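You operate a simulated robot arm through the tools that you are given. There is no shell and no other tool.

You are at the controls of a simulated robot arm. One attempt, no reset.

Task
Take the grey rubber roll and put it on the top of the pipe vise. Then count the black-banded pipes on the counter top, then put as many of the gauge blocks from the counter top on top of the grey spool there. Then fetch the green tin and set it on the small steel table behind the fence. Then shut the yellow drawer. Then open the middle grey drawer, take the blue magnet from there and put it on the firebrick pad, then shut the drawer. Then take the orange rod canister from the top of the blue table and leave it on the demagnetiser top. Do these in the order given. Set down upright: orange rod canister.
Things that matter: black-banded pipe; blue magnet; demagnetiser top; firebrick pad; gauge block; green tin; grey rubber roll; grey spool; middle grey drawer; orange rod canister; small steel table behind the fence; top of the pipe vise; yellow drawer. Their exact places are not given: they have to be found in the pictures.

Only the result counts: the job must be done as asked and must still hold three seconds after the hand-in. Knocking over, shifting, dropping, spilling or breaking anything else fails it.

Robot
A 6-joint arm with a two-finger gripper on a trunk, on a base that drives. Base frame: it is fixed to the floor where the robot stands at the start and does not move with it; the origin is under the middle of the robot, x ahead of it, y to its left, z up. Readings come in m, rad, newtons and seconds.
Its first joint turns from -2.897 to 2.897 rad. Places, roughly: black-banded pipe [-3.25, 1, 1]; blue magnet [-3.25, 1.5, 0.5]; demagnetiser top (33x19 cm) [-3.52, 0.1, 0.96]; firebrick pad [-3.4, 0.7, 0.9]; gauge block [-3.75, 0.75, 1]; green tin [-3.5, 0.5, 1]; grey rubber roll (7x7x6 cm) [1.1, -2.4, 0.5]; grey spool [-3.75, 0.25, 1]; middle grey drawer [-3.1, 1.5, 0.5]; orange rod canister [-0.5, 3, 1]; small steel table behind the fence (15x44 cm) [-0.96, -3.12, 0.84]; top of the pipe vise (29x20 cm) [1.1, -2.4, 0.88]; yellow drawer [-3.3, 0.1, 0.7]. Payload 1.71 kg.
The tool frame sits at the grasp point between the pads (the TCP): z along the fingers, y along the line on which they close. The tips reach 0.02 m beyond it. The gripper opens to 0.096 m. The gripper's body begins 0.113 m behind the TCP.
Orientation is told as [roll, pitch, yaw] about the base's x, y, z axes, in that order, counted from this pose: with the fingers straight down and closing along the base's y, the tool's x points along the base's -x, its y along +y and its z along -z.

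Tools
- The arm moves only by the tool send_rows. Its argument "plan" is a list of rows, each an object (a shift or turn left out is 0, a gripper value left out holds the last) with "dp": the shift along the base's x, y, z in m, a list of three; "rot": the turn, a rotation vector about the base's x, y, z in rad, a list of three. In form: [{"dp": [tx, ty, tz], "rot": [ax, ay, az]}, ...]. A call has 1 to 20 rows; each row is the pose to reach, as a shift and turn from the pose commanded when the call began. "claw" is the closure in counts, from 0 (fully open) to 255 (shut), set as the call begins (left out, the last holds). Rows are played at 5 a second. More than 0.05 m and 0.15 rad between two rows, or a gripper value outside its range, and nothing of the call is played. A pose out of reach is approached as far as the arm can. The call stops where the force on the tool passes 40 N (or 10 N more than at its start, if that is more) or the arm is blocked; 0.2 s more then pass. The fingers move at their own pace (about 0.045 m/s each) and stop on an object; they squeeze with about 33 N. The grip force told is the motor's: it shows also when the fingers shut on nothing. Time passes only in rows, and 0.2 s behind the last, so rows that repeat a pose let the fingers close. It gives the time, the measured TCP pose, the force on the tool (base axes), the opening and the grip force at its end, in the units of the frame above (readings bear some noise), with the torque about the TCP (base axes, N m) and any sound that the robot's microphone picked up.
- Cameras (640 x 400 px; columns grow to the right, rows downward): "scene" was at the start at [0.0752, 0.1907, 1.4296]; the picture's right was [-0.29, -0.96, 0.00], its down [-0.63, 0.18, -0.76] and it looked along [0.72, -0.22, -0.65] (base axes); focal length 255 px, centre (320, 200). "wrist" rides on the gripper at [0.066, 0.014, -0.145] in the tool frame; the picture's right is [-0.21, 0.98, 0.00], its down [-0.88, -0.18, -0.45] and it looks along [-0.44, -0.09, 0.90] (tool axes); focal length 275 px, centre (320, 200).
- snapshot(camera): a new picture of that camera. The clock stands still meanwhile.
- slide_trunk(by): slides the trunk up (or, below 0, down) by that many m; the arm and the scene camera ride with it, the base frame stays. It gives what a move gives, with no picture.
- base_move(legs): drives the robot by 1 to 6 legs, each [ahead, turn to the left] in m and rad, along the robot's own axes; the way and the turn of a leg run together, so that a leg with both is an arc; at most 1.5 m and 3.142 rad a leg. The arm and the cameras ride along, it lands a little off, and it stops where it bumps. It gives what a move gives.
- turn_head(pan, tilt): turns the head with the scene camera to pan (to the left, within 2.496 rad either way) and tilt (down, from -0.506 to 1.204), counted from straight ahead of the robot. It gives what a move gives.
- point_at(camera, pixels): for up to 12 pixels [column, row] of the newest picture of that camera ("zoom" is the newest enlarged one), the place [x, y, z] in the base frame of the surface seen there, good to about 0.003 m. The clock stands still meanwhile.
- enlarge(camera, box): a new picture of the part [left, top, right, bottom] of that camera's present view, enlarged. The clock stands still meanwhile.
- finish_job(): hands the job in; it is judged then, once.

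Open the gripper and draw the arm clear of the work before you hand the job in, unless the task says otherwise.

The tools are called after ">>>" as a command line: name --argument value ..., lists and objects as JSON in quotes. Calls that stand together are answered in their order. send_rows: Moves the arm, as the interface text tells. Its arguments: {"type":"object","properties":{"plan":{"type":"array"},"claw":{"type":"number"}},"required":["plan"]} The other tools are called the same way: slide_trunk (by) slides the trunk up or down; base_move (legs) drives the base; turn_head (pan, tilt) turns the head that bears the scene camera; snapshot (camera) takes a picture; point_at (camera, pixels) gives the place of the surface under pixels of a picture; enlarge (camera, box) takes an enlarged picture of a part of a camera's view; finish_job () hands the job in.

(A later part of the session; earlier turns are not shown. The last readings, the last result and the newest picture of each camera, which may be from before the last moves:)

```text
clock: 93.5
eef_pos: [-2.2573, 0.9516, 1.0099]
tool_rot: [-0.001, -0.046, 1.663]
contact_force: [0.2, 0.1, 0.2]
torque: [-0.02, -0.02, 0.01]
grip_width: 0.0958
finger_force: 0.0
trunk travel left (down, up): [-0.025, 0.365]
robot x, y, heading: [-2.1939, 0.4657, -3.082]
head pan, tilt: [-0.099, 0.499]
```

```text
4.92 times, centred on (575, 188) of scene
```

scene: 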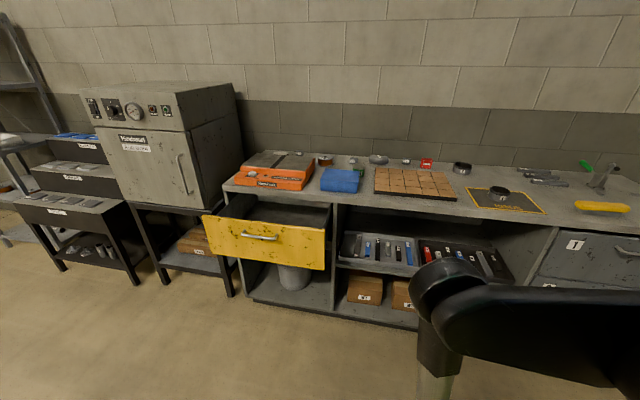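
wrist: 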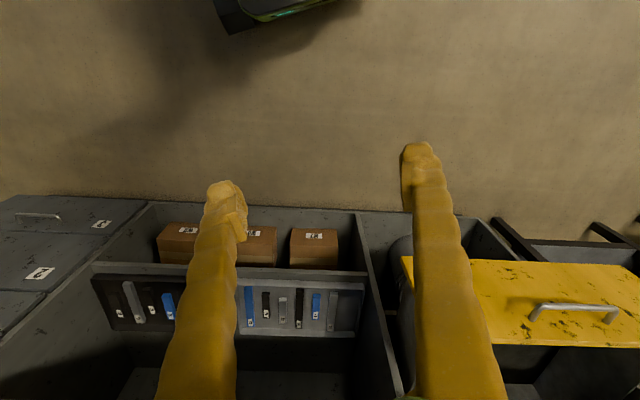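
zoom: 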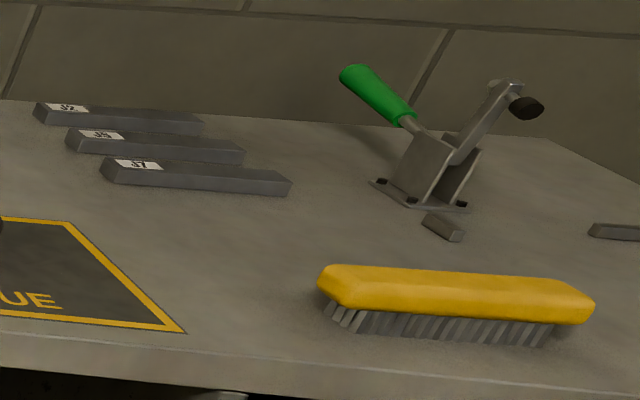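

So far two black-banded pipes (E, F) and three gauge blocks (8, 6, 10 mm). I raise the trunk for a steeper view to check for anything hidden and the right end of the counter.

>>> slide_trunk --by 0.3

>>> turn_head --pan -0.4 --tilt 0.55

>>> snapshot --camera "scene"

>>> enlarge --camera "scene" --box '[380, 80, 640, 240]'

>>> enlarge --camera "scene" --box '[100, 90, 300, 215]'

```text
clock: 96.5
eef_pos: [-2.2588, 0.9514, 1.3102]
tool_rot: [-0.001, -0.045, 1.663]
contact_force: [-0.7, 1.3, 0.2]
torque: [0.0, -0.01, -0.03]
grip_width: 0.0959
finger_force: 0.0
trunk travel left (down, up): [-0.325, 0.065]
robot x, y, heading: [-2.1935, 0.458, -3.083]
head pan, tilt: [-0.099, 0.499]
```

```text
clock: 97.3
eef_pos: [-2.2571, 0.9506, 1.3092]
tool_rot: [-0.001, -0.043, 1.663]
contact_force: [-0.2, -0.3, -0.2]
torque: [-0.01, 0.01, 0.01]
grip_width: 0.0959
finger_force: 0.1
trunk travel left (down, up): [-0.325, 0.065]
robot x, y, heading: [-2.1926, 0.4634, -3.076]
head pan, tilt: [-0.4, 0.55]
```

```text
taken
```

scene: 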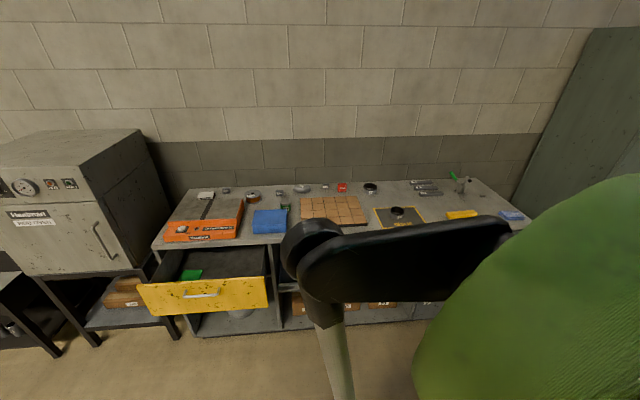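

```text
2.46 times, centred on (510, 160) of scene
```

zoom: 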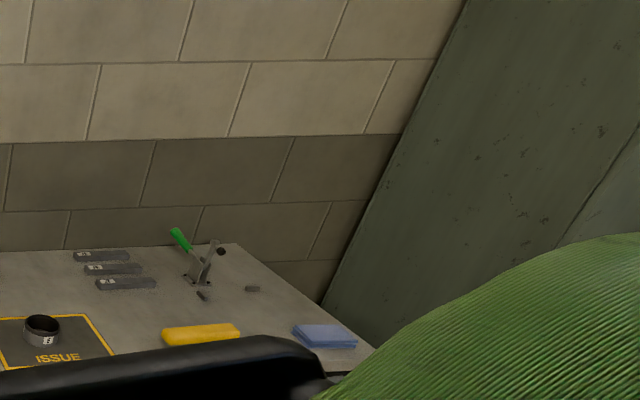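

```text
3.20 times, centred on (200, 152) of scene
```

zoom: 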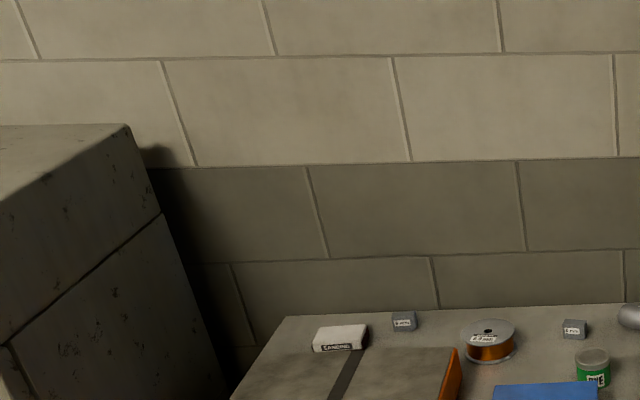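

There's something green inside the yellow drawer too. I enlarge the counter's middle and the drawer for detail.

>>> enlarge --camera "scene" --box '[150, 170, 310, 270]'

>>> enlarge --camera "scene" --box '[240, 170, 400, 250]'

>>> enlarge --camera "scene" --box '[350, 165, 540, 245]'

>>> enlarge --camera "scene" --box '[130, 230, 290, 330]'

```text
4.00 times, centred on (230, 220) of scene
```

zoom: 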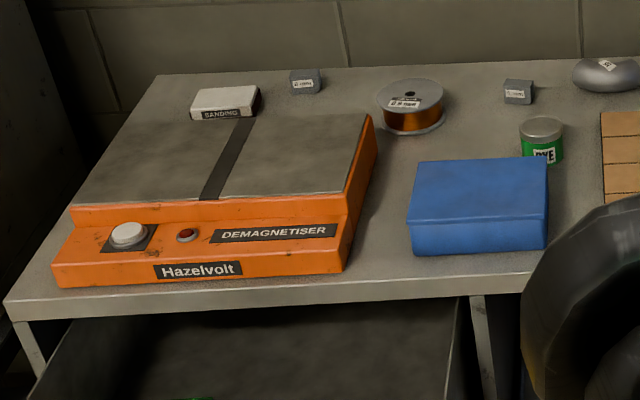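

```text
4.00 times, centred on (320, 210) of scene
```

zoom: 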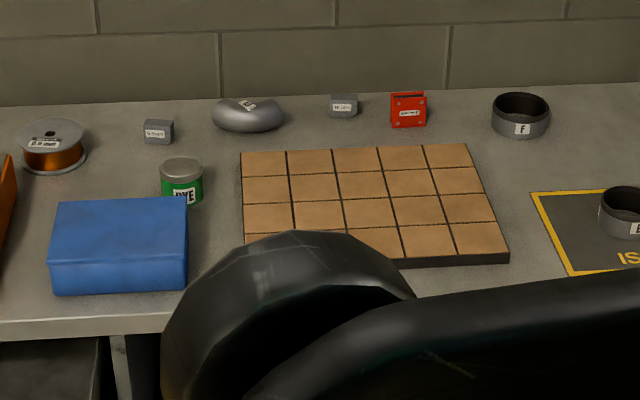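

```text
3.37 times, centred on (445, 205) of scene
```

zoom: 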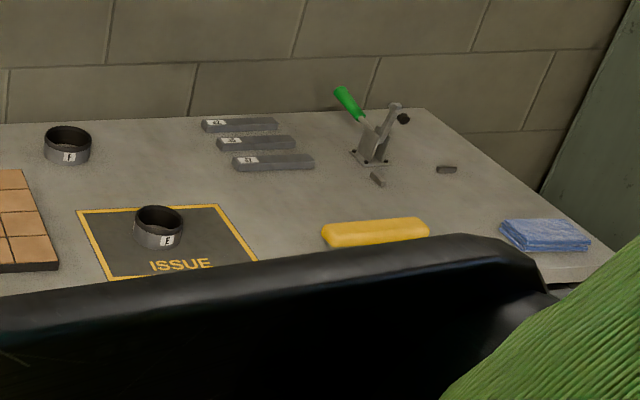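

```text
4.00 times, centred on (210, 280) of scene
```

zoom: 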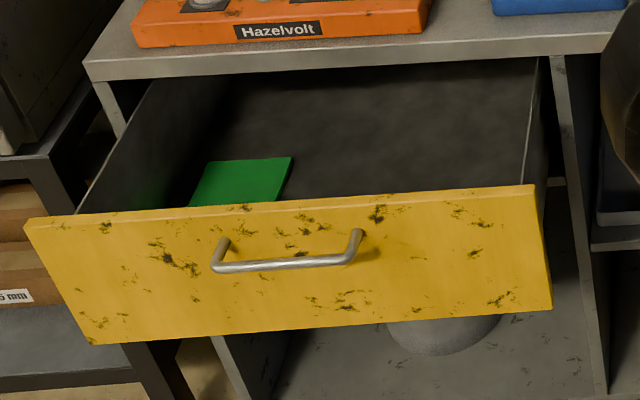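

Count: two black-banded pipes (E and F), so two gauge blocks go on the grey spool. I measure the blocks, spool, tin and surroundings from this higher viewpoint.

>>> enlarge --camera "scene" --box '[215, 175, 315, 230]'

```text
6.40 times, centred on (265, 202) of scene
```

zoom: 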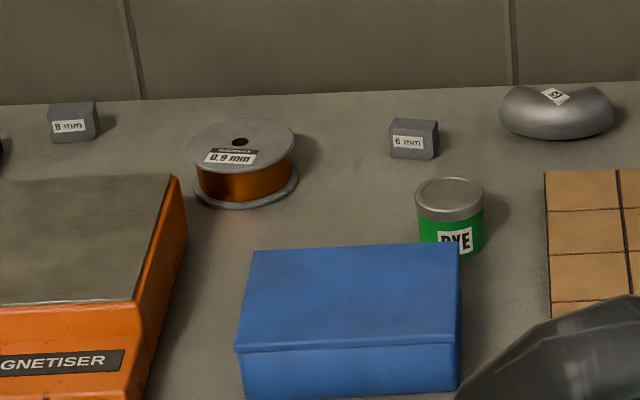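

>>> point_at --camera "zoom" --pixels '[[190, 145], [293, 140], [241, 120], [240, 170], [240, 141], [412, 125], [392, 135], [436, 125], [72, 108], [52, 118], [96, 105], [70, 135]]'

>>> point_at --camera "zoom" --pixels '[[450, 183], [420, 195], [480, 195], [450, 215], [450, 240], [350, 290], [255, 255], [455, 250], [180, 180], [100, 240], [300, 220], [555, 125]]'

>>> point_at --camera "zoom" --pixels '[[245, 205], [408, 155], [430, 150], [395, 120], [427, 121], [415, 132], [55, 106], [90, 104], [76, 116], [52, 140], [92, 135], [20, 95]]'

```text
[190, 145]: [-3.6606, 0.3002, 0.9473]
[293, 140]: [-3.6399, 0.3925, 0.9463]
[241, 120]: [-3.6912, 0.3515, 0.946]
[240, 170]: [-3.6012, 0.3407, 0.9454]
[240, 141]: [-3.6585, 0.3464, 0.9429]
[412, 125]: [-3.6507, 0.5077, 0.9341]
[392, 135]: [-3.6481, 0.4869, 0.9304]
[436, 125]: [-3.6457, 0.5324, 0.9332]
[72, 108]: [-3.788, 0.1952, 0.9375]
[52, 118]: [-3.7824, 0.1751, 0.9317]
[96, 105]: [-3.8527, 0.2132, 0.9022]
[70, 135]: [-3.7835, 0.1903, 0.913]
```

```text
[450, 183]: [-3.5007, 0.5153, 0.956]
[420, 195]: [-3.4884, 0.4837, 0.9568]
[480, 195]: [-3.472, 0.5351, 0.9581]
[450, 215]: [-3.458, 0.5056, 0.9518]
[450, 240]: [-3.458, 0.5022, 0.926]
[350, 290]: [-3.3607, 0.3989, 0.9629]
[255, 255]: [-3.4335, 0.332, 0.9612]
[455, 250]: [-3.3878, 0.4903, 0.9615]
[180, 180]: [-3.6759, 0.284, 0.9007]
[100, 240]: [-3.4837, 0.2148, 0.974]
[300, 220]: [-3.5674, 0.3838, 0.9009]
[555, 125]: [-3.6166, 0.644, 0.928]
```

```text
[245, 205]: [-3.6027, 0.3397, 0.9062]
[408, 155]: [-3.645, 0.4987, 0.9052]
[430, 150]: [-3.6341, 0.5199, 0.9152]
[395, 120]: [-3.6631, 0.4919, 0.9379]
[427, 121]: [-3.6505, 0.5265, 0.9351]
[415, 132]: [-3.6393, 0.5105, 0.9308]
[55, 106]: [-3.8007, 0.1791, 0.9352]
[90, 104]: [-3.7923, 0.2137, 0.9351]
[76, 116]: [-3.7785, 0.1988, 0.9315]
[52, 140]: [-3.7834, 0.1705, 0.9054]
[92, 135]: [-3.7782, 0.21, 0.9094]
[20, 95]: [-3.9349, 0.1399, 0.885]
```

Counter top is z≈0.90; spool top z≈0.946 centred ≈(-3.648, 0.346). I measure the counter's front edge, drawer extents and the 10 mm block.

>>> snapshot --camera "scene"

>>> point_at --camera "scene" --pixels '[[165, 250], [280, 242], [138, 288], [266, 280], [200, 293], [152, 315], [268, 305], [240, 330], [170, 280], [262, 270], [325, 187], [324, 190]]'

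>>> enlarge --camera "scene" --box '[295, 170, 385, 225]'

```text
taken
```

scene: 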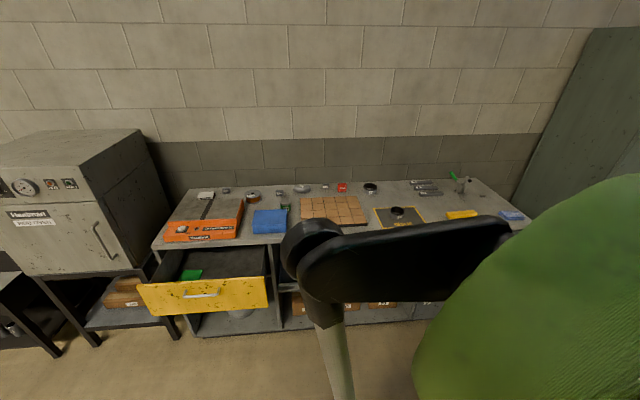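

```text
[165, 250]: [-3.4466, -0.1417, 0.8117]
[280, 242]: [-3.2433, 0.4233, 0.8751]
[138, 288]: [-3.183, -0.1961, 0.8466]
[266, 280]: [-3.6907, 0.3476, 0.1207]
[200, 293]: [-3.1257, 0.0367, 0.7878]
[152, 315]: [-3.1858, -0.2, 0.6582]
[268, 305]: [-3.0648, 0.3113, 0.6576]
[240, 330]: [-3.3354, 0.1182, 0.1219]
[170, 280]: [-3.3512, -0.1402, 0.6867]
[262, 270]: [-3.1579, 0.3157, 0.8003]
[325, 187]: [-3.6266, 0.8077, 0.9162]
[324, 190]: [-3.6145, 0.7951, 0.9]
```

```text
7.11 times, centred on (340, 198) of scene
```

zoom: 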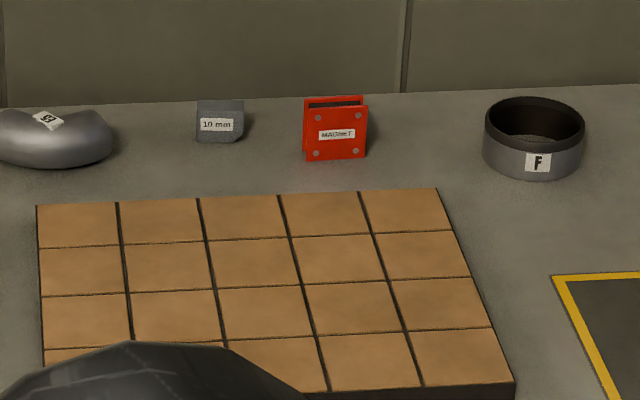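

The counter is rotated about −0.23 rad (drawer face from (-3.18,-0.20) to (-3.06,0.31)). I measure the 10 mm block and nearby items.

>>> point_at --camera "zoom" --pixels '[[202, 107], [240, 105], [220, 103], [200, 138], [235, 138], [220, 110], [243, 118], [100, 140], [305, 140], [40, 140], [240, 190], [335, 105]]'

>>> point_at --camera "zoom" --pixels '[[40, 208], [435, 190], [510, 380], [45, 345], [250, 280], [360, 108], [305, 158], [365, 155], [490, 120], [580, 120], [30, 115], [110, 130]]'

```text
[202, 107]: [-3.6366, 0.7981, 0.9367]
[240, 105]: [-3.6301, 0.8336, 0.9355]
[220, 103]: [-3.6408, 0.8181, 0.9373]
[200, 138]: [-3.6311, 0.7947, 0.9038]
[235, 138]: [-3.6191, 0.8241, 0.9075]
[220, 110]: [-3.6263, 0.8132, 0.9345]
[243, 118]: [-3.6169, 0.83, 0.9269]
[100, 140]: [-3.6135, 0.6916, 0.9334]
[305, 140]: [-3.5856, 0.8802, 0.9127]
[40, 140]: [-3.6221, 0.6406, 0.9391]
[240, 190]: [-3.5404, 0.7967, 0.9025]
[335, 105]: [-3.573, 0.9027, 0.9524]
```

```text
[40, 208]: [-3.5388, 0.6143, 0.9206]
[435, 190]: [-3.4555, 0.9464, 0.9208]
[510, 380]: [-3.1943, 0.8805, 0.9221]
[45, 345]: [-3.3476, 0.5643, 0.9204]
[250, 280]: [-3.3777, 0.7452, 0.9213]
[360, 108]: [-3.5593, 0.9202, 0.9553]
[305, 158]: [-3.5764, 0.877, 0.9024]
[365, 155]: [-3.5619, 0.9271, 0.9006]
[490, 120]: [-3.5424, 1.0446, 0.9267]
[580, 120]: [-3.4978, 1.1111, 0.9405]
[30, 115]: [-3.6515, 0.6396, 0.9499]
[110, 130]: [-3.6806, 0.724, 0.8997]
```

The 10 mm block is at ≈(-3.635,0.815) and the 6 mm block at ≈(-3.655,0.508). I drive closer to about (-2.78,0.65), clear of the open yellow drawer, and lower the trunk partly.

>>> base_move --legs '[[0, -0.37], [0.6, 0.06]]'

>>> slide_trunk --by -0.15

>>> turn_head --pan 0.0 --tilt 0.7

>>> snapshot --camera "scene"

```text
clock: 103.4
eef_pos: [-2.6752, 1.1145, 1.3081]
tool_rot: [-0.002, -0.043, 1.34]
contact_force: [0.6, -0.3, 0.5]
torque: [0.0, 0.01, 0.01]
grip_width: 0.0961
finger_force: 0.1
trunk travel left (down, up): [-0.325, 0.065]
robot x, y, heading: [-2.7719, 0.6287, 2.879]
head pan, tilt: [-0.4, 0.55]
```

```text
clock: 105.2
eef_pos: [-2.6564, 1.1103, 1.16]
tool_rot: [0.013, -0.044, 1.341]
contact_force: [0.5, 0.5, -0.5]
torque: [0.01, 0.02, 0.0]
grip_width: 0.0961
finger_force: 0.0
trunk travel left (down, up): [-0.175, 0.215]
robot x, y, heading: [-2.7694, 0.6341, 2.883]
head pan, tilt: [-0.4, 0.55]
```

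```text
clock: 106.0
eef_pos: [-2.6571, 1.1083, 1.1598]
tool_rot: [0.011, -0.045, 1.34]
contact_force: [-0.4, -0.2, 0.0]
torque: [0.01, -0.04, -0.03]
grip_width: 0.0959
finger_force: 0.1
trunk travel left (down, up): [-0.175, 0.215]
robot x, y, heading: [-2.7682, 0.6319, 2.882]
head pan, tilt: [0.0, 0.7]
```

```text
taken
```

scene: 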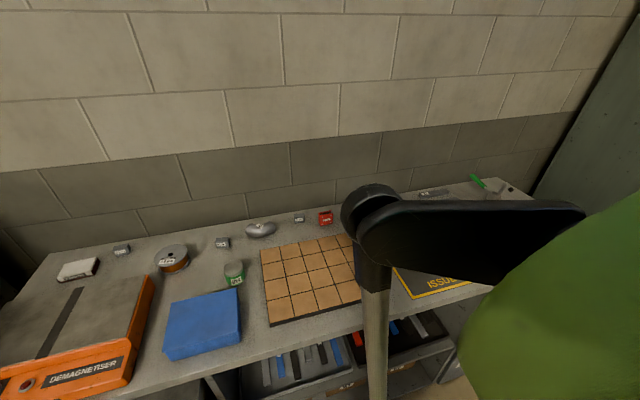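

Arrived at (-2.768,0.632). I zoom on the blocks and spool for accurate positions.

>>> enlarge --camera "scene" --box '[100, 220, 260, 300]'

>>> point_at --camera "zoom" --pixels '[[220, 165], [355, 150], [285, 115], [290, 190], [485, 90], [462, 75], [500, 72], [520, 92], [465, 100], [505, 105], [468, 115], [505, 120]]'

>>> enlarge --camera "scene" --box '[240, 190, 360, 260]'

```text
4.00 times, centred on (180, 260) of scene
```

zoom: 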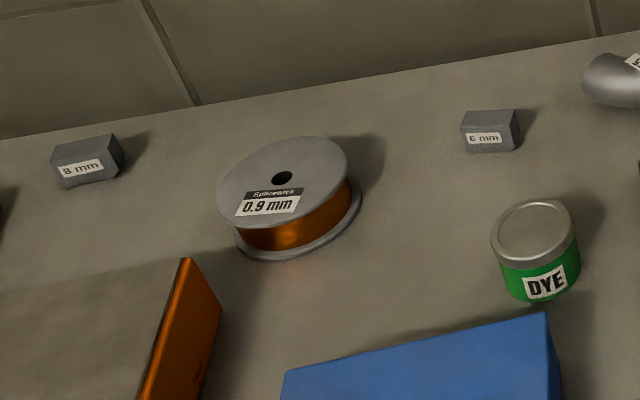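

```text
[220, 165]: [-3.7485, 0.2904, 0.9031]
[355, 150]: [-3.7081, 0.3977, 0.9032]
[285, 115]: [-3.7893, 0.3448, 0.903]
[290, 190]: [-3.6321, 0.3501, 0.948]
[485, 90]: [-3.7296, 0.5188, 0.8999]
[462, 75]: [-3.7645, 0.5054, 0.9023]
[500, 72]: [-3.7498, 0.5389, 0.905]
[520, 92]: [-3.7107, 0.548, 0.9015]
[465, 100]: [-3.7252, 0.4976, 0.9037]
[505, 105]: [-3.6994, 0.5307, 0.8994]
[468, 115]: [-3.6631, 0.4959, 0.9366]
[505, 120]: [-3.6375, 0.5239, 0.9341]
```

```text
5.33 times, centred on (300, 225) of scene
```

zoom: 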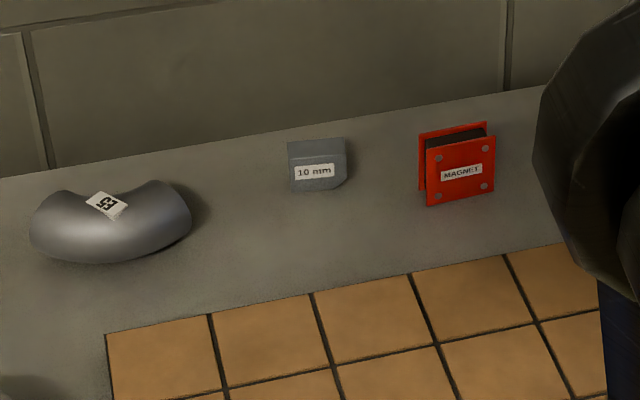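

I query the 10 mm block in this zoom, then re-zoom the spool/6 mm/8 mm region for corrected pixels.

>>> point_at --camera "zoom" --pixels '[[290, 145], [342, 141], [296, 162], [336, 156], [316, 143], [316, 160], [294, 187], [335, 188], [344, 160], [346, 180]]'

>>> enlarge --camera "scene" --box '[100, 220, 260, 300]'

>>> point_at --camera "zoom" --pixels '[[222, 195], [345, 165], [300, 142], [265, 225], [283, 178], [465, 115], [510, 113], [468, 127], [505, 125], [488, 118], [470, 150], [508, 150]]'

>>> point_at --camera "zoom" --pixels '[[55, 155], [110, 140], [65, 165], [108, 155], [85, 150], [62, 185], [110, 178], [500, 235], [570, 225], [535, 205], [535, 250], [530, 228]]'

```text
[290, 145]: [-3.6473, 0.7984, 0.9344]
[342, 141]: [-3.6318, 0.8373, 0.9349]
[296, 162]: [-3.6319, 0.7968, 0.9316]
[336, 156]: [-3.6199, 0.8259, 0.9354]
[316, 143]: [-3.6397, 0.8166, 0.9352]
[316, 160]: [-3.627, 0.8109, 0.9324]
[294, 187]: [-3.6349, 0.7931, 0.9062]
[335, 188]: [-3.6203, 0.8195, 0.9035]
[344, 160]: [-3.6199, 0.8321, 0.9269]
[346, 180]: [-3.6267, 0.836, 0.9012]
```

```text
4.00 times, centred on (180, 260) of scene
```

zoom: 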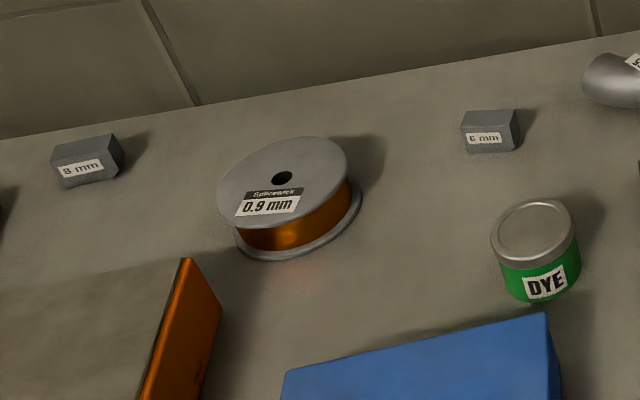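

```text
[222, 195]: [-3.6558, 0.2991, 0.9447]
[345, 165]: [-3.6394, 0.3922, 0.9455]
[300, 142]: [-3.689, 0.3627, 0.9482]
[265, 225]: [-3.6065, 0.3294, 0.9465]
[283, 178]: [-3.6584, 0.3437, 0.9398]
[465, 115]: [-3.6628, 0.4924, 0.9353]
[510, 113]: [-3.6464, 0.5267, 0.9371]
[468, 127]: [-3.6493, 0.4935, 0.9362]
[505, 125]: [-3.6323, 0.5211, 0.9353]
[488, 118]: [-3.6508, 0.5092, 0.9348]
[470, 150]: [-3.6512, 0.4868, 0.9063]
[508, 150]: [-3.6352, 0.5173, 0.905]
```

```text
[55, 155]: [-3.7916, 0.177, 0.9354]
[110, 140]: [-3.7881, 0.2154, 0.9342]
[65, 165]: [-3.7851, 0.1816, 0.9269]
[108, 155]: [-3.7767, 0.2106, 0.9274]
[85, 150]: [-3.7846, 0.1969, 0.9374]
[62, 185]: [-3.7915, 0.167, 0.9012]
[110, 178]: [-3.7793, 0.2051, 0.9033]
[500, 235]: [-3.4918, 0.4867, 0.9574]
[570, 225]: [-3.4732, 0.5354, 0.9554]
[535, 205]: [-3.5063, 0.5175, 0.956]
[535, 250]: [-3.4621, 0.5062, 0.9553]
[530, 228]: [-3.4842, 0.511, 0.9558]
```

Block 6 mm centre ≈(-3.648,0.509), width axis ≈62°; 10 mm ≈(-3.633,0.815). I first level the tool (small tilt fix), then swing the arm back in front at z≈1.16.

>>> send_rows --plan '[{"dp": [0, 0, 0], "rot": [-0.0463, -0.0004, 0]}, {"dp": [0, 0, 0], "rot": [-0.0463, -0.0004, 0]}]'

>>> send_rows --plan '[{"dp": [-0.0481, 0.0087, 0], "rot": [0, 0, 0.1]}, {"dp": [-0.0968, 0.0126, 0], "rot": [0, 0, 0.2]}, {"dp": [-0.1457, 0.0115, 0], "rot": [0, 0, 0.3]}, {"dp": [-0.1942, 0.0056, 0], "rot": [0, 0, 0.4]}, {"dp": [-0.2419, -0.0051, 0], "rot": [0, 0, 0.5]}, {"dp": [-0.2883, -0.0205, 0], "rot": [0, 0, 0.6]}, {"dp": [-0.3329, -0.0404, 0], "rot": [0, 0, 0.7]}, {"dp": [-0.3753, -0.0647, 0], "rot": [0, 0, 0.8]}, {"dp": [-0.415, -0.0932, 0], "rot": [0, 0, 0.9]}, {"dp": [-0.4518, -0.1255, 0], "rot": [0, 0, 1.0]}, {"dp": [-0.4851, -0.1612, 0], "rot": [0, 0, 1.1]}, {"dp": [-0.5147, -0.2002, 0], "rot": [0, 0, 1.2]}, {"dp": [-0.5402, -0.2419, 0], "rot": [0, 0, 1.3]}, {"dp": [-0.5615, -0.2858, 0], "rot": [0, 0, 1.32]}, {"dp": [-0.5782, -0.3318, 0], "rot": [0, 0, 1.32]}, {"dp": [-0.5903, -0.3792, 0], "rot": [0, 0, 1.32]}, {"dp": [-0.5903, -0.3792, 0], "rot": [0, 0, 1.32]}]'

```text
clock: 106.6
eef_pos: [-2.6554, 1.1097, 1.1596]
tool_rot: [0.002, 0.001, 1.339]
contact_force: [0.5, 1.2, -0.3]
torque: [-0.02, 0.0, 0.01]
grip_width: 0.0961
finger_force: 0.1
trunk travel left (down, up): [-0.175, 0.215]
robot x, y, heading: [-2.7687, 0.6317, 2.882]
head pan, tilt: [0.0, 0.7]
```

```text
clock: 110.2
eef_pos: [-3.2491, 0.7309, 1.1598]
tool_rot: [0.001, 0.0, 2.659]
contact_force: [0.3, -0.7, 0.4]
torque: [0.02, 0.02, 0.0]
grip_width: 0.0962
finger_force: 0.0
trunk travel left (down, up): [-0.175, 0.215]
robot x, y, heading: [-2.7698, 0.6328, 2.882]
head pan, tilt: [0.0, 0.7]
```

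Arm is in front with yaw 2.659 (matching the 6 mm block). I move above the block at z≈1.05 and take a wrist picture.

>>> send_rows --plan '[{"dp": [-0.036, -0.02, -0.01]}, {"dp": [-0.073, -0.04, -0.02]}, {"dp": [-0.109, -0.06, -0.03]}, {"dp": [-0.145, -0.081, -0.04]}, {"dp": [-0.181, -0.101, -0.05]}, {"dp": [-0.218, -0.121, -0.06]}, {"dp": [-0.254, -0.141, -0.07]}, {"dp": [-0.29, -0.161, -0.08]}, {"dp": [-0.326, -0.182, -0.09]}, {"dp": [-0.363, -0.202, -0.1]}, {"dp": [-0.399, -0.222, -0.11]}, {"dp": [-0.399, -0.222, -0.11]}]'

>>> snapshot --camera "wrist"

>>> snapshot --camera "scene"

```text
clock: 112.8
eef_pos: [-3.6465, 0.508, 1.0477]
tool_rot: [0.001, 0.002, 2.661]
contact_force: [-0.2, -0.2, -0.6]
torque: [0.04, -0.06, -0.01]
grip_width: 0.096
finger_force: 0.0
trunk travel left (down, up): [-0.175, 0.215]
robot x, y, heading: [-2.7675, 0.6295, 2.883]
head pan, tilt: [0.0, 0.7]
```

```text
taken
```

wrist: 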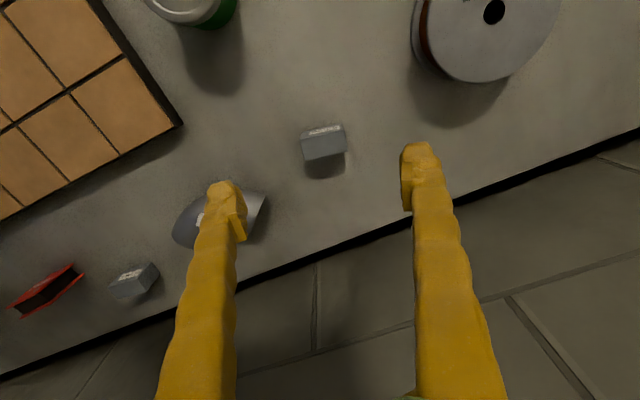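

```text
taken
```

scene: 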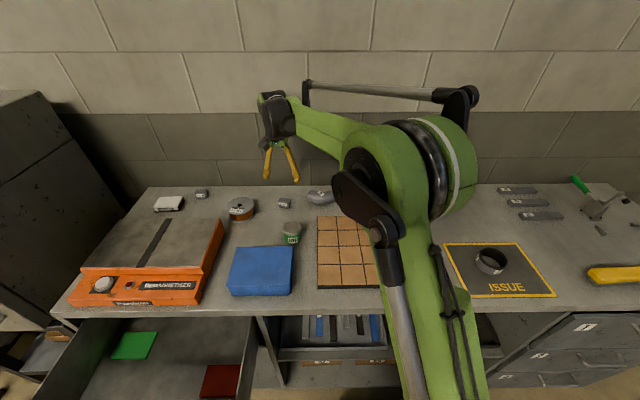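

The block sits at wrist (324,143), nicely oriented. I zoom and measure it from the wrist camera.

>>> enlarge --camera "wrist" --box '[270, 105, 380, 185]'

```text
5.00 times, centred on (325, 145) of wrist
```

zoom: 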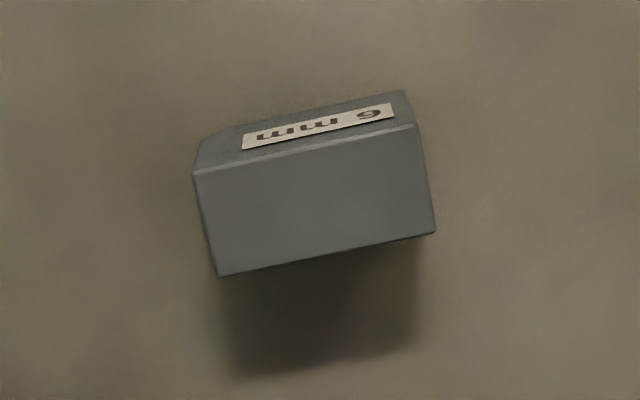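

>>> point_at --camera "zoom" --pixels '[[200, 178], [412, 128], [430, 230], [222, 270], [315, 200], [203, 145], [403, 95], [306, 152], [325, 250]]'

```text
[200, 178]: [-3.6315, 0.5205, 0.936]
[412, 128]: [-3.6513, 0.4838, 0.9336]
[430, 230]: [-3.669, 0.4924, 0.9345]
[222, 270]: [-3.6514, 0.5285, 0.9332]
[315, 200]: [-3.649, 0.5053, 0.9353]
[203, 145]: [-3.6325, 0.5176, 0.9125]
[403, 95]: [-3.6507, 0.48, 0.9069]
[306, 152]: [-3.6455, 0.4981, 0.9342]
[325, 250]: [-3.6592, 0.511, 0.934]
```

Block centre (-3.651,0.506), width ≈0.042 along 62°, matches the tool's closing axis. I descend to z≈0.924 and close.

>>> send_rows --plan '[{"dp": [-0.0043, -0.0017, -0.035]}, {"dp": [-0.0043, -0.0017, -0.07]}, {"dp": [-0.0043, -0.0017, -0.1]}, {"dp": [-0.0043, -0.0017, -0.115]}, {"dp": [-0.0043, -0.0017, -0.1235]}, {"dp": [-0.0043, -0.0017, -0.1235]}]'

>>> send_rows --plan '[{"dp": [0, 0, 0]}, {"dp": [0, 0, 0]}, {"dp": [0, 0, 0]}, {"dp": [0, 0, 0]}, {"dp": [0, 0, 0]}, {"dp": [0, 0, 0]}]' --claw 255

>>> snapshot --camera "wrist"

```text
clock: 114.2
eef_pos: [-3.6494, 0.5075, 0.9258]
tool_rot: [0.001, 0.003, 2.661]
contact_force: [-0.5, 0.6, -0.4]
torque: [0.04, -0.02, -0.02]
grip_width: 0.0961
finger_force: 0.1
trunk travel left (down, up): [-0.175, 0.215]
robot x, y, heading: [-2.7695, 0.6318, 2.879]
head pan, tilt: [0.0, 0.7]
```

```text
clock: 115.6
eef_pos: [-3.6503, 0.507, 0.9248]
tool_rot: [0.001, 0.002, 2.659]
contact_force: [0.3, 0.1, 0.1]
torque: [0.03, 0.0, 0.0]
grip_width: 0.0435
finger_force: 33.0
trunk travel left (down, up): [-0.175, 0.215]
robot x, y, heading: [-2.7693, 0.6313, 2.88]
head pan, tilt: [0.0, 0.7]
```

```text
taken
```

wrist: 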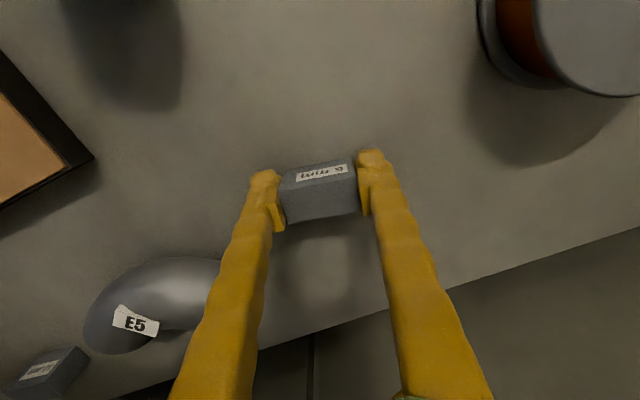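

Gripped at 0.0435 m. I lift, move over the far half of the spool top (target (-3.661,0.353)) and lower close to it.

>>> send_rows --plan '[{"dp": [0, 0, 0.04]}, {"dp": [0, 0, 0.08]}, {"dp": [0, 0, 0.12]}, {"dp": [-0.003, -0.039, 0.12]}, {"dp": [-0.006, -0.077, 0.12]}, {"dp": [-0.008, -0.116, 0.12]}, {"dp": [-0.011, -0.154, 0.12]}, {"dp": [-0.011, -0.154, 0.12]}]'

>>> snapshot --camera "wrist"

```text
clock: 117.4
eef_pos: [-3.6608, 0.3508, 1.045]
tool_rot: [0.0, 0.0, 2.66]
contact_force: [-0.9, 0.0, -1.7]
torque: [0.01, -0.01, -0.01]
grip_width: 0.0435
finger_force: 33.1
trunk travel left (down, up): [-0.175, 0.215]
robot x, y, heading: [-2.7687, 0.6321, 2.883]
head pan, tilt: [0.0, 0.7]
```

```text
taken
```

wrist: 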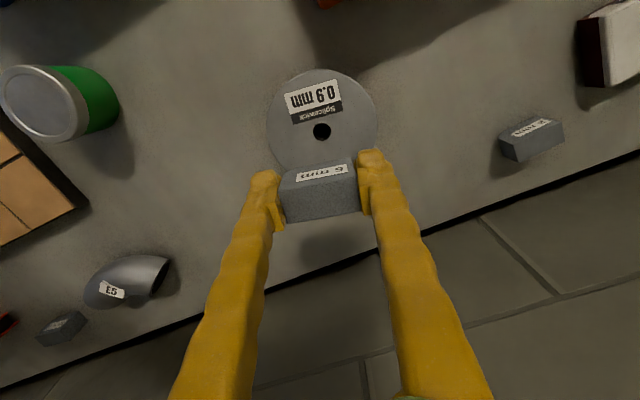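

The spool top is visible beneath. I verify its centre via the wrist camera before lowering.

>>> point_at --camera "wrist" --pixels '[[270, 125], [376, 117], [322, 71], [314, 132], [331, 132], [322, 124], [283, 160], [366, 145]]'

```text
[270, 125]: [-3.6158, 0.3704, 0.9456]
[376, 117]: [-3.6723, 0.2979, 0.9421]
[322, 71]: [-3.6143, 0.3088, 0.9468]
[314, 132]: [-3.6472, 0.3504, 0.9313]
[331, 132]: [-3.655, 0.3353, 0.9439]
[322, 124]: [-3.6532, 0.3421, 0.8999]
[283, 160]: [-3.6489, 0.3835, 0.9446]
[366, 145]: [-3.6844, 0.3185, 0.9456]
```

Spool centre ≈(-3.650,0.342). I nudge by (-2,-3) mm and lower to just above the top, then in small steps until contact.

>>> send_rows --plan '[{"dp": [-0.002, -0.003, -0.03]}, {"dp": [-0.002, -0.003, -0.055]}, {"dp": [-0.002, -0.003, -0.067]}, {"dp": [-0.002, -0.003, -0.07]}, {"dp": [-0.002, -0.003, -0.0715]}, {"dp": [-0.002, -0.003, -0.073]}, {"dp": [-0.002, -0.003, -0.073]}]'

```text
clock: 119.0
eef_pos: [-3.6632, 0.3506, 0.9717]
tool_rot: [0.003, 0.002, 2.66]
contact_force: [-0.3, 0.4, -2.0]
torque: [-0.01, 0.05, 0.02]
grip_width: 0.0434
finger_force: 33.0
trunk travel left (down, up): [-0.175, 0.215]
robot x, y, heading: [-2.7691, 0.6334, 2.884]
head pan, tilt: [0.0, 0.7]
```

No contact yet. I lower 1–3 mm more.

>>> send_rows --plan '[{"dp": [0, 0, -0.001]}, {"dp": [0, 0, -0.002]}, {"dp": [0, 0, -0.002]}]'

```text
clock: 119.8
eef_pos: [-3.6651, 0.3507, 0.9701]
tool_rot: [0.001, 0.002, 2.661]
contact_force: [-0.8, -0.2, -2.1]
torque: [-0.04, -0.01, -0.04]
grip_width: 0.0434
finger_force: 33.2
trunk travel left (down, up): [-0.175, 0.215]
robot x, y, heading: [-2.7668, 0.6317, 2.882]
head pan, tilt: [0.0, 0.7]
```

>>> send_rows --plan '[{"dp": [0, 0, -0.001]}, {"dp": [0, 0, -0.002]}, {"dp": [0, 0, -0.002]}]'

>>> snapshot --camera "wrist"

```text
clock: 120.6
eef_pos: [-3.6624, 0.3511, 0.9697]
tool_rot: [0.004, 0.002, 2.659]
contact_force: [-8.4, -2.9, 20.1]
torque: [0.13, 0.05, 0.05]
grip_width: 0.0434
finger_force: 33.2
trunk travel left (down, up): [-0.175, 0.215]
robot x, y, heading: [-2.7668, 0.6349, 2.882]
head pan, tilt: [0.0, 0.7]
```

```text
taken
```

wrist: 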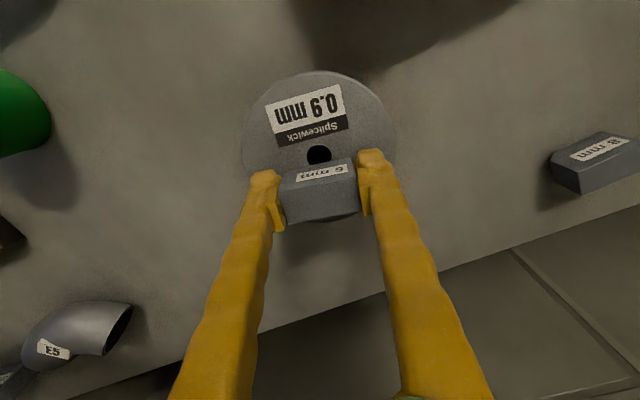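

Contact at 20 N, block seated on the far half. I relieve 1 mm, open partially (to ~0.06 m, to stay clear of the demagnetiser), then rise.

>>> send_rows --plan '[{"dp": [0, 0, 0.0012]}, {"dp": [0, 0, 0.0012]}]'

>>> send_rows --plan '[{"dp": [0, 0, 0]}, {"dp": [0, 0, 0]}, {"dp": [0, 0, 0]}, {"dp": [0, 0, 0.0]}]' --claw 95

>>> send_rows --plan '[{"dp": [0, 0, 0.02]}, {"dp": [0, 0, 0.05]}, {"dp": [0, 0, 0.09]}, {"dp": [0, 0, 0.13]}, {"dp": [0, 0, 0.13]}]'

>>> snapshot --camera "wrist"

```text
clock: 121.2
eef_pos: [-3.6619, 0.3502, 0.9698]
tool_rot: [0.002, 0.002, 2.66]
contact_force: [-4.0, 1.8, 9.4]
torque: [0.12, 0.05, 0.03]
grip_width: 0.0434
finger_force: 33.5
trunk travel left (down, up): [-0.175, 0.215]
robot x, y, heading: [-2.7696, 0.6283, 2.883]
head pan, tilt: [0.0, 0.7]
```

```text
clock: 122.2
eef_pos: [-3.6634, 0.3486, 0.9705]
tool_rot: [0.003, 0.003, 2.659]
contact_force: [0.4, -0.7, -0.5]
torque: [0.02, 0.04, 0.02]
grip_width: 0.06
finger_force: 0.1
trunk travel left (down, up): [-0.175, 0.215]
robot x, y, heading: [-2.7677, 0.6336, 2.881]
head pan, tilt: [0.0, 0.7]
```

```text
clock: 123.4
eef_pos: [-3.6611, 0.3473, 1.1024]
tool_rot: [0.002, 0.002, 2.66]
contact_force: [-1.0, 0.0, 0.2]
torque: [-0.06, 0.04, 0.01]
grip_width: 0.0602
finger_force: 0.1
trunk travel left (down, up): [-0.175, 0.215]
robot x, y, heading: [-2.772, 0.6326, 2.882]
head pan, tilt: [0.0, 0.7]
```

```text
taken
```

wrist: 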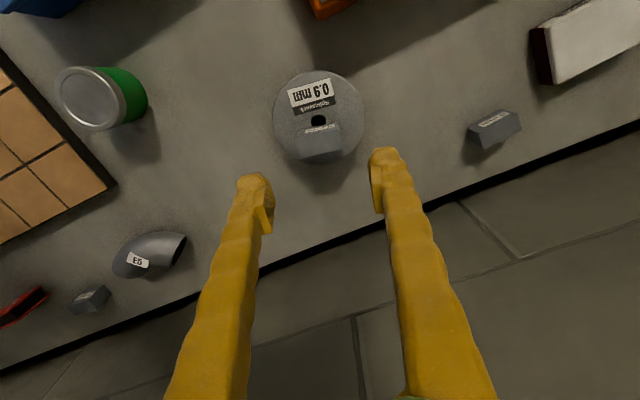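

Block 6 mm sits on the spool. Next I move above the 10 mm block with the gripper opened to ~0.075 m (the red magnet is near).

>>> send_rows --plan '[{"dp": [0.003, 0.045, 0]}, {"dp": [0.006, 0.09, 0]}, {"dp": [0.009, 0.135, 0]}, {"dp": [0.012, 0.18, 0]}, {"dp": [0.015, 0.225, 0]}, {"dp": [0.017, 0.27, 0]}, {"dp": [0.02, 0.315, -0.01]}, {"dp": [0.022, 0.36, -0.02]}, {"dp": [0.024, 0.4, -0.035]}, {"dp": [0.026, 0.435, -0.05]}, {"dp": [0.028, 0.467, -0.055]}, {"dp": [0.028, 0.467, -0.055]}]' --claw 56

>>> enlarge --camera "wrist" --box '[270, 105, 380, 185]'

>>> snapshot --camera "wrist"

```text
clock: 126.0
eef_pos: [-3.6334, 0.8167, 1.0451]
tool_rot: [0.003, 0.002, 2.663]
contact_force: [-0.1, 0.6, -1.4]
torque: [-0.04, -0.02, 0.02]
grip_width: 0.0749
finger_force: 0.0
trunk travel left (down, up): [-0.175, 0.215]
robot x, y, heading: [-2.772, 0.6305, 2.882]
head pan, tilt: [0.0, 0.7]
```

```text
5.00 times, centred on (325, 145) of wrist
```

zoom: 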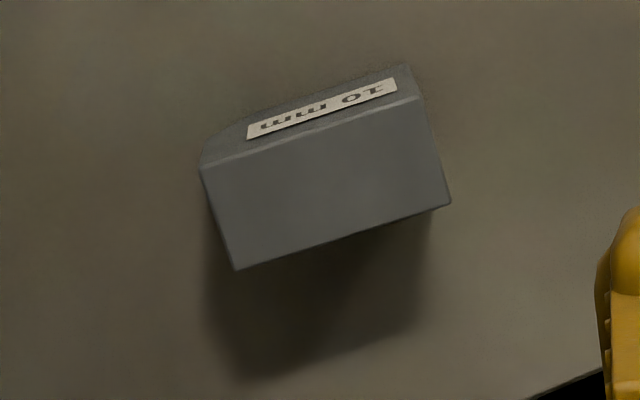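

```text
taken
```

wrist: 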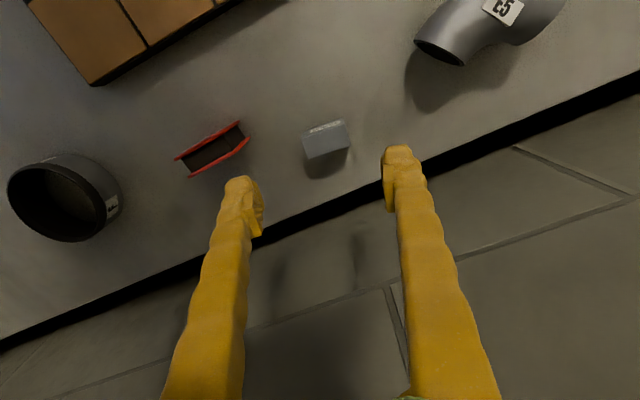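

I measure the 10 mm block's top corners in the zoom.

>>> point_at --camera "zoom" --pixels '[[206, 168], [416, 103], [445, 200], [238, 264], [325, 185], [410, 72], [340, 130]]'

>>> point_at --camera "wrist" --pixels '[[247, 140], [190, 172], [180, 158], [240, 125], [215, 150], [425, 45], [440, 60], [105, 215]]'

```text
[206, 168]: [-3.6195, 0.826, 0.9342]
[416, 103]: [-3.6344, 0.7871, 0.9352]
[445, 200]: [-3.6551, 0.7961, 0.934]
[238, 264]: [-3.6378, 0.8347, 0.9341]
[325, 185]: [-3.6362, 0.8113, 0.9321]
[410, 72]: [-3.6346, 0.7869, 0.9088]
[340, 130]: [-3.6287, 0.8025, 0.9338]
```

```text
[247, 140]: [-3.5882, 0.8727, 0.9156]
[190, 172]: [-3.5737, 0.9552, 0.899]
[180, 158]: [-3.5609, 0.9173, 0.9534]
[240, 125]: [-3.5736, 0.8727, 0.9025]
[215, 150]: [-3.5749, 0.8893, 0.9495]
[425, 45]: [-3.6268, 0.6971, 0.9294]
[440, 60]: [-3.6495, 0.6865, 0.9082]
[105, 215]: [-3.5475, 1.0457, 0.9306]
```

Block centre (-3.637,0.811), width axis ≈67°. I yaw +0.085, descend to z≈0.925 and close.

>>> send_rows --plan '[{"dp": [-0.0033, -0.0057, -0.03], "rot": [0, 0, 0.085]}, {"dp": [-0.0033, -0.0057, -0.065], "rot": [0, 0, 0.085]}, {"dp": [-0.0033, -0.0057, -0.095], "rot": [0, 0, 0.085]}, {"dp": [-0.0033, -0.0057, -0.112], "rot": [0, 0, 0.085]}, {"dp": [-0.0033, -0.0057, -0.1203], "rot": [0, 0, 0.085]}, {"dp": [-0.0033, -0.0057, -0.1203], "rot": [0, 0, 0.085]}]'

>>> send_rows --plan '[{"dp": [0, 0, 0]}, {"dp": [0, 0, 0]}, {"dp": [0, 0, 0]}, {"dp": [0, 0, 0]}, {"dp": [0, 0, 0]}]' --claw 255

>>> snapshot --camera "wrist"

```text
clock: 127.4
eef_pos: [-3.6386, 0.811, 0.9226]
tool_rot: [0.001, 0.001, 2.746]
contact_force: [-0.4, -0.8, 0.2]
torque: [0.02, 0.01, 0.04]
grip_width: 0.0749
finger_force: 0.0
trunk travel left (down, up): [-0.175, 0.215]
robot x, y, heading: [-2.7722, 0.6342, 2.876]
head pan, tilt: [0.0, 0.7]
```

```text
clock: 128.6
eef_pos: [-3.6386, 0.8111, 0.923]
tool_rot: [0.002, 0.002, 2.747]
contact_force: [0.8, -0.3, 1.0]
torque: [0.03, 0.03, 0.03]
grip_width: 0.0434
finger_force: 33.1
trunk travel left (down, up): [-0.175, 0.215]
robot x, y, heading: [-2.7717, 0.6296, 2.877]
head pan, tilt: [0.0, 0.7]
```

```text
taken
```

wrist: 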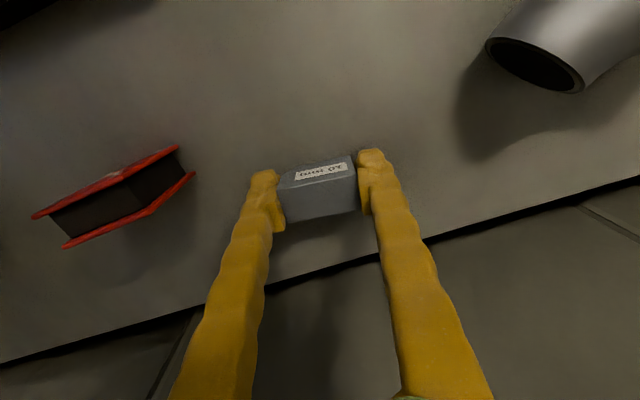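

Gripped (0.0434 m). I lift, travel back above the spool and align yaw with the first block, then check positions.

>>> send_rows --plan '[{"dp": [0, 0, 0.045]}, {"dp": [0, 0, 0.09]}, {"dp": [0, 0, 0.135]}, {"dp": [0, -0.045, 0.14], "rot": [0, 0, -0.02]}, {"dp": [0, -0.09, 0.14], "rot": [0, 0, -0.04]}, {"dp": [0, -0.135, 0.14], "rot": [0, 0, -0.06]}, {"dp": [0, -0.18, 0.14], "rot": [0, 0, -0.085]}, {"dp": [0, -0.225, 0.14], "rot": [0, 0, -0.085]}, {"dp": [0.0, -0.27, 0.14], "rot": [0, 0, -0.085]}, {"dp": [0.0, -0.315, 0.14], "rot": [0, 0, -0.085]}, {"dp": [0.001, -0.36, 0.14], "rot": [0, 0, -0.085]}, {"dp": [0.001, -0.4, 0.14], "rot": [0, 0, -0.085]}, {"dp": [0.001, -0.44, 0.14], "rot": [0, 0, -0.085]}, {"dp": [0.001, -0.4756, 0.14], "rot": [0, 0, -0.085]}, {"dp": [0.001, -0.4756, 0.14], "rot": [0, 0, -0.085]}]'

>>> snapshot --camera "wrist"

>>> enlarge --camera "scene" --box '[180, 150, 310, 230]'

```text
clock: 131.8
eef_pos: [-3.6366, 0.3335, 1.0657]
tool_rot: [0.001, 0.002, 2.66]
contact_force: [-0.5, -1.2, -1.9]
torque: [0.01, -0.04, -0.02]
grip_width: 0.0439
finger_force: 32.7
trunk travel left (down, up): [-0.175, 0.215]
robot x, y, heading: [-2.7689, 0.6329, 2.879]
head pan, tilt: [0.0, 0.7]
```

```text
taken
```

wrist: 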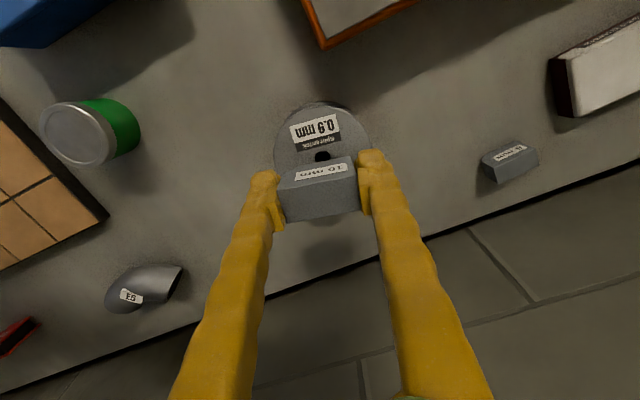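

```text
4.92 times, centred on (245, 190) of scene
```

zoom: 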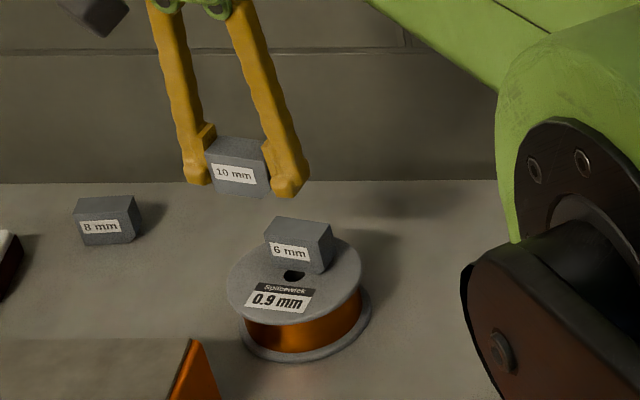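

The 6 mm block sits at the spool's far half. I measure its top and the spool to confirm the gap before lowering the 10 mm block.

>>> point_at --camera "zoom" --pixels '[[268, 238], [308, 246], [281, 221], [327, 226], [272, 258], [305, 265], [232, 275], [355, 262], [270, 303], [293, 276], [237, 185], [265, 143]]'

```text
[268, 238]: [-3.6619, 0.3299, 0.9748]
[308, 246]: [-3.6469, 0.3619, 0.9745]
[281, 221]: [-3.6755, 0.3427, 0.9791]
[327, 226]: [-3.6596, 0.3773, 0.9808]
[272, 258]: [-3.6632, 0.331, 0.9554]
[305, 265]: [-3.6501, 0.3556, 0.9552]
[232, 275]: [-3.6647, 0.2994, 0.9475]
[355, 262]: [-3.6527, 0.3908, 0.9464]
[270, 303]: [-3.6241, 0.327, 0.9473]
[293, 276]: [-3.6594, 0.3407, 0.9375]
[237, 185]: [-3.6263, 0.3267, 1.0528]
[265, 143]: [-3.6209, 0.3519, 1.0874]
```

Gap looks fine (~1 cm). I shift 3 mm further and lower to just above the spool top, then step down until contact.

>>> send_rows --plan '[{"dp": [-0.0027, 0.0014, -0.035]}, {"dp": [-0.0027, 0.0014, -0.07]}, {"dp": [-0.0027, 0.0014, -0.085]}, {"dp": [-0.0027, 0.0014, -0.09]}, {"dp": [-0.0027, 0.0014, -0.093]}, {"dp": [-0.0027, 0.0014, -0.093]}]'

>>> send_rows --plan '[{"dp": [0, 0, -0.001]}, {"dp": [0, 0, -0.002]}, {"dp": [0, 0, -0.002]}]'

```text
clock: 133.2
eef_pos: [-3.6393, 0.3364, 0.9717]
tool_rot: [0.002, 0.002, 2.66]
contact_force: [0.2, -0.7, -2.7]
torque: [0.0, -0.02, -0.01]
grip_width: 0.0438
finger_force: 32.4
trunk travel left (down, up): [-0.175, 0.215]
robot x, y, heading: [-2.7697, 0.6289, 2.883]
head pan, tilt: [0.0, 0.7]
```

```text
clock: 134.0
eef_pos: [-3.6397, 0.3363, 0.969]
tool_rot: [0.0, -0.001, 2.661]
contact_force: [0.1, -0.4, -2.5]
torque: [0.0, -0.02, -0.02]
grip_width: 0.0437
finger_force: 32.6
trunk travel left (down, up): [-0.175, 0.215]
robot x, y, heading: [-2.7723, 0.6316, 2.881]
head pan, tilt: [0.0, 0.7]
```

>>> send_rows --plan '[{"dp": [0, 0, -0.001]}, {"dp": [0, 0, -0.001]}, {"dp": [0, 0, -0.001]}]'

```text
clock: 134.8
eef_pos: [-3.6396, 0.3359, 0.9684]
tool_rot: [0.001, 0.003, 2.66]
contact_force: [-0.2, -2.2, 4.5]
torque: [0.03, -0.03, 0.01]
grip_width: 0.0434
finger_force: 32.9
trunk travel left (down, up): [-0.175, 0.215]
robot x, y, heading: [-2.7673, 0.63, 2.882]
head pan, tilt: [0.0, 0.7]
```

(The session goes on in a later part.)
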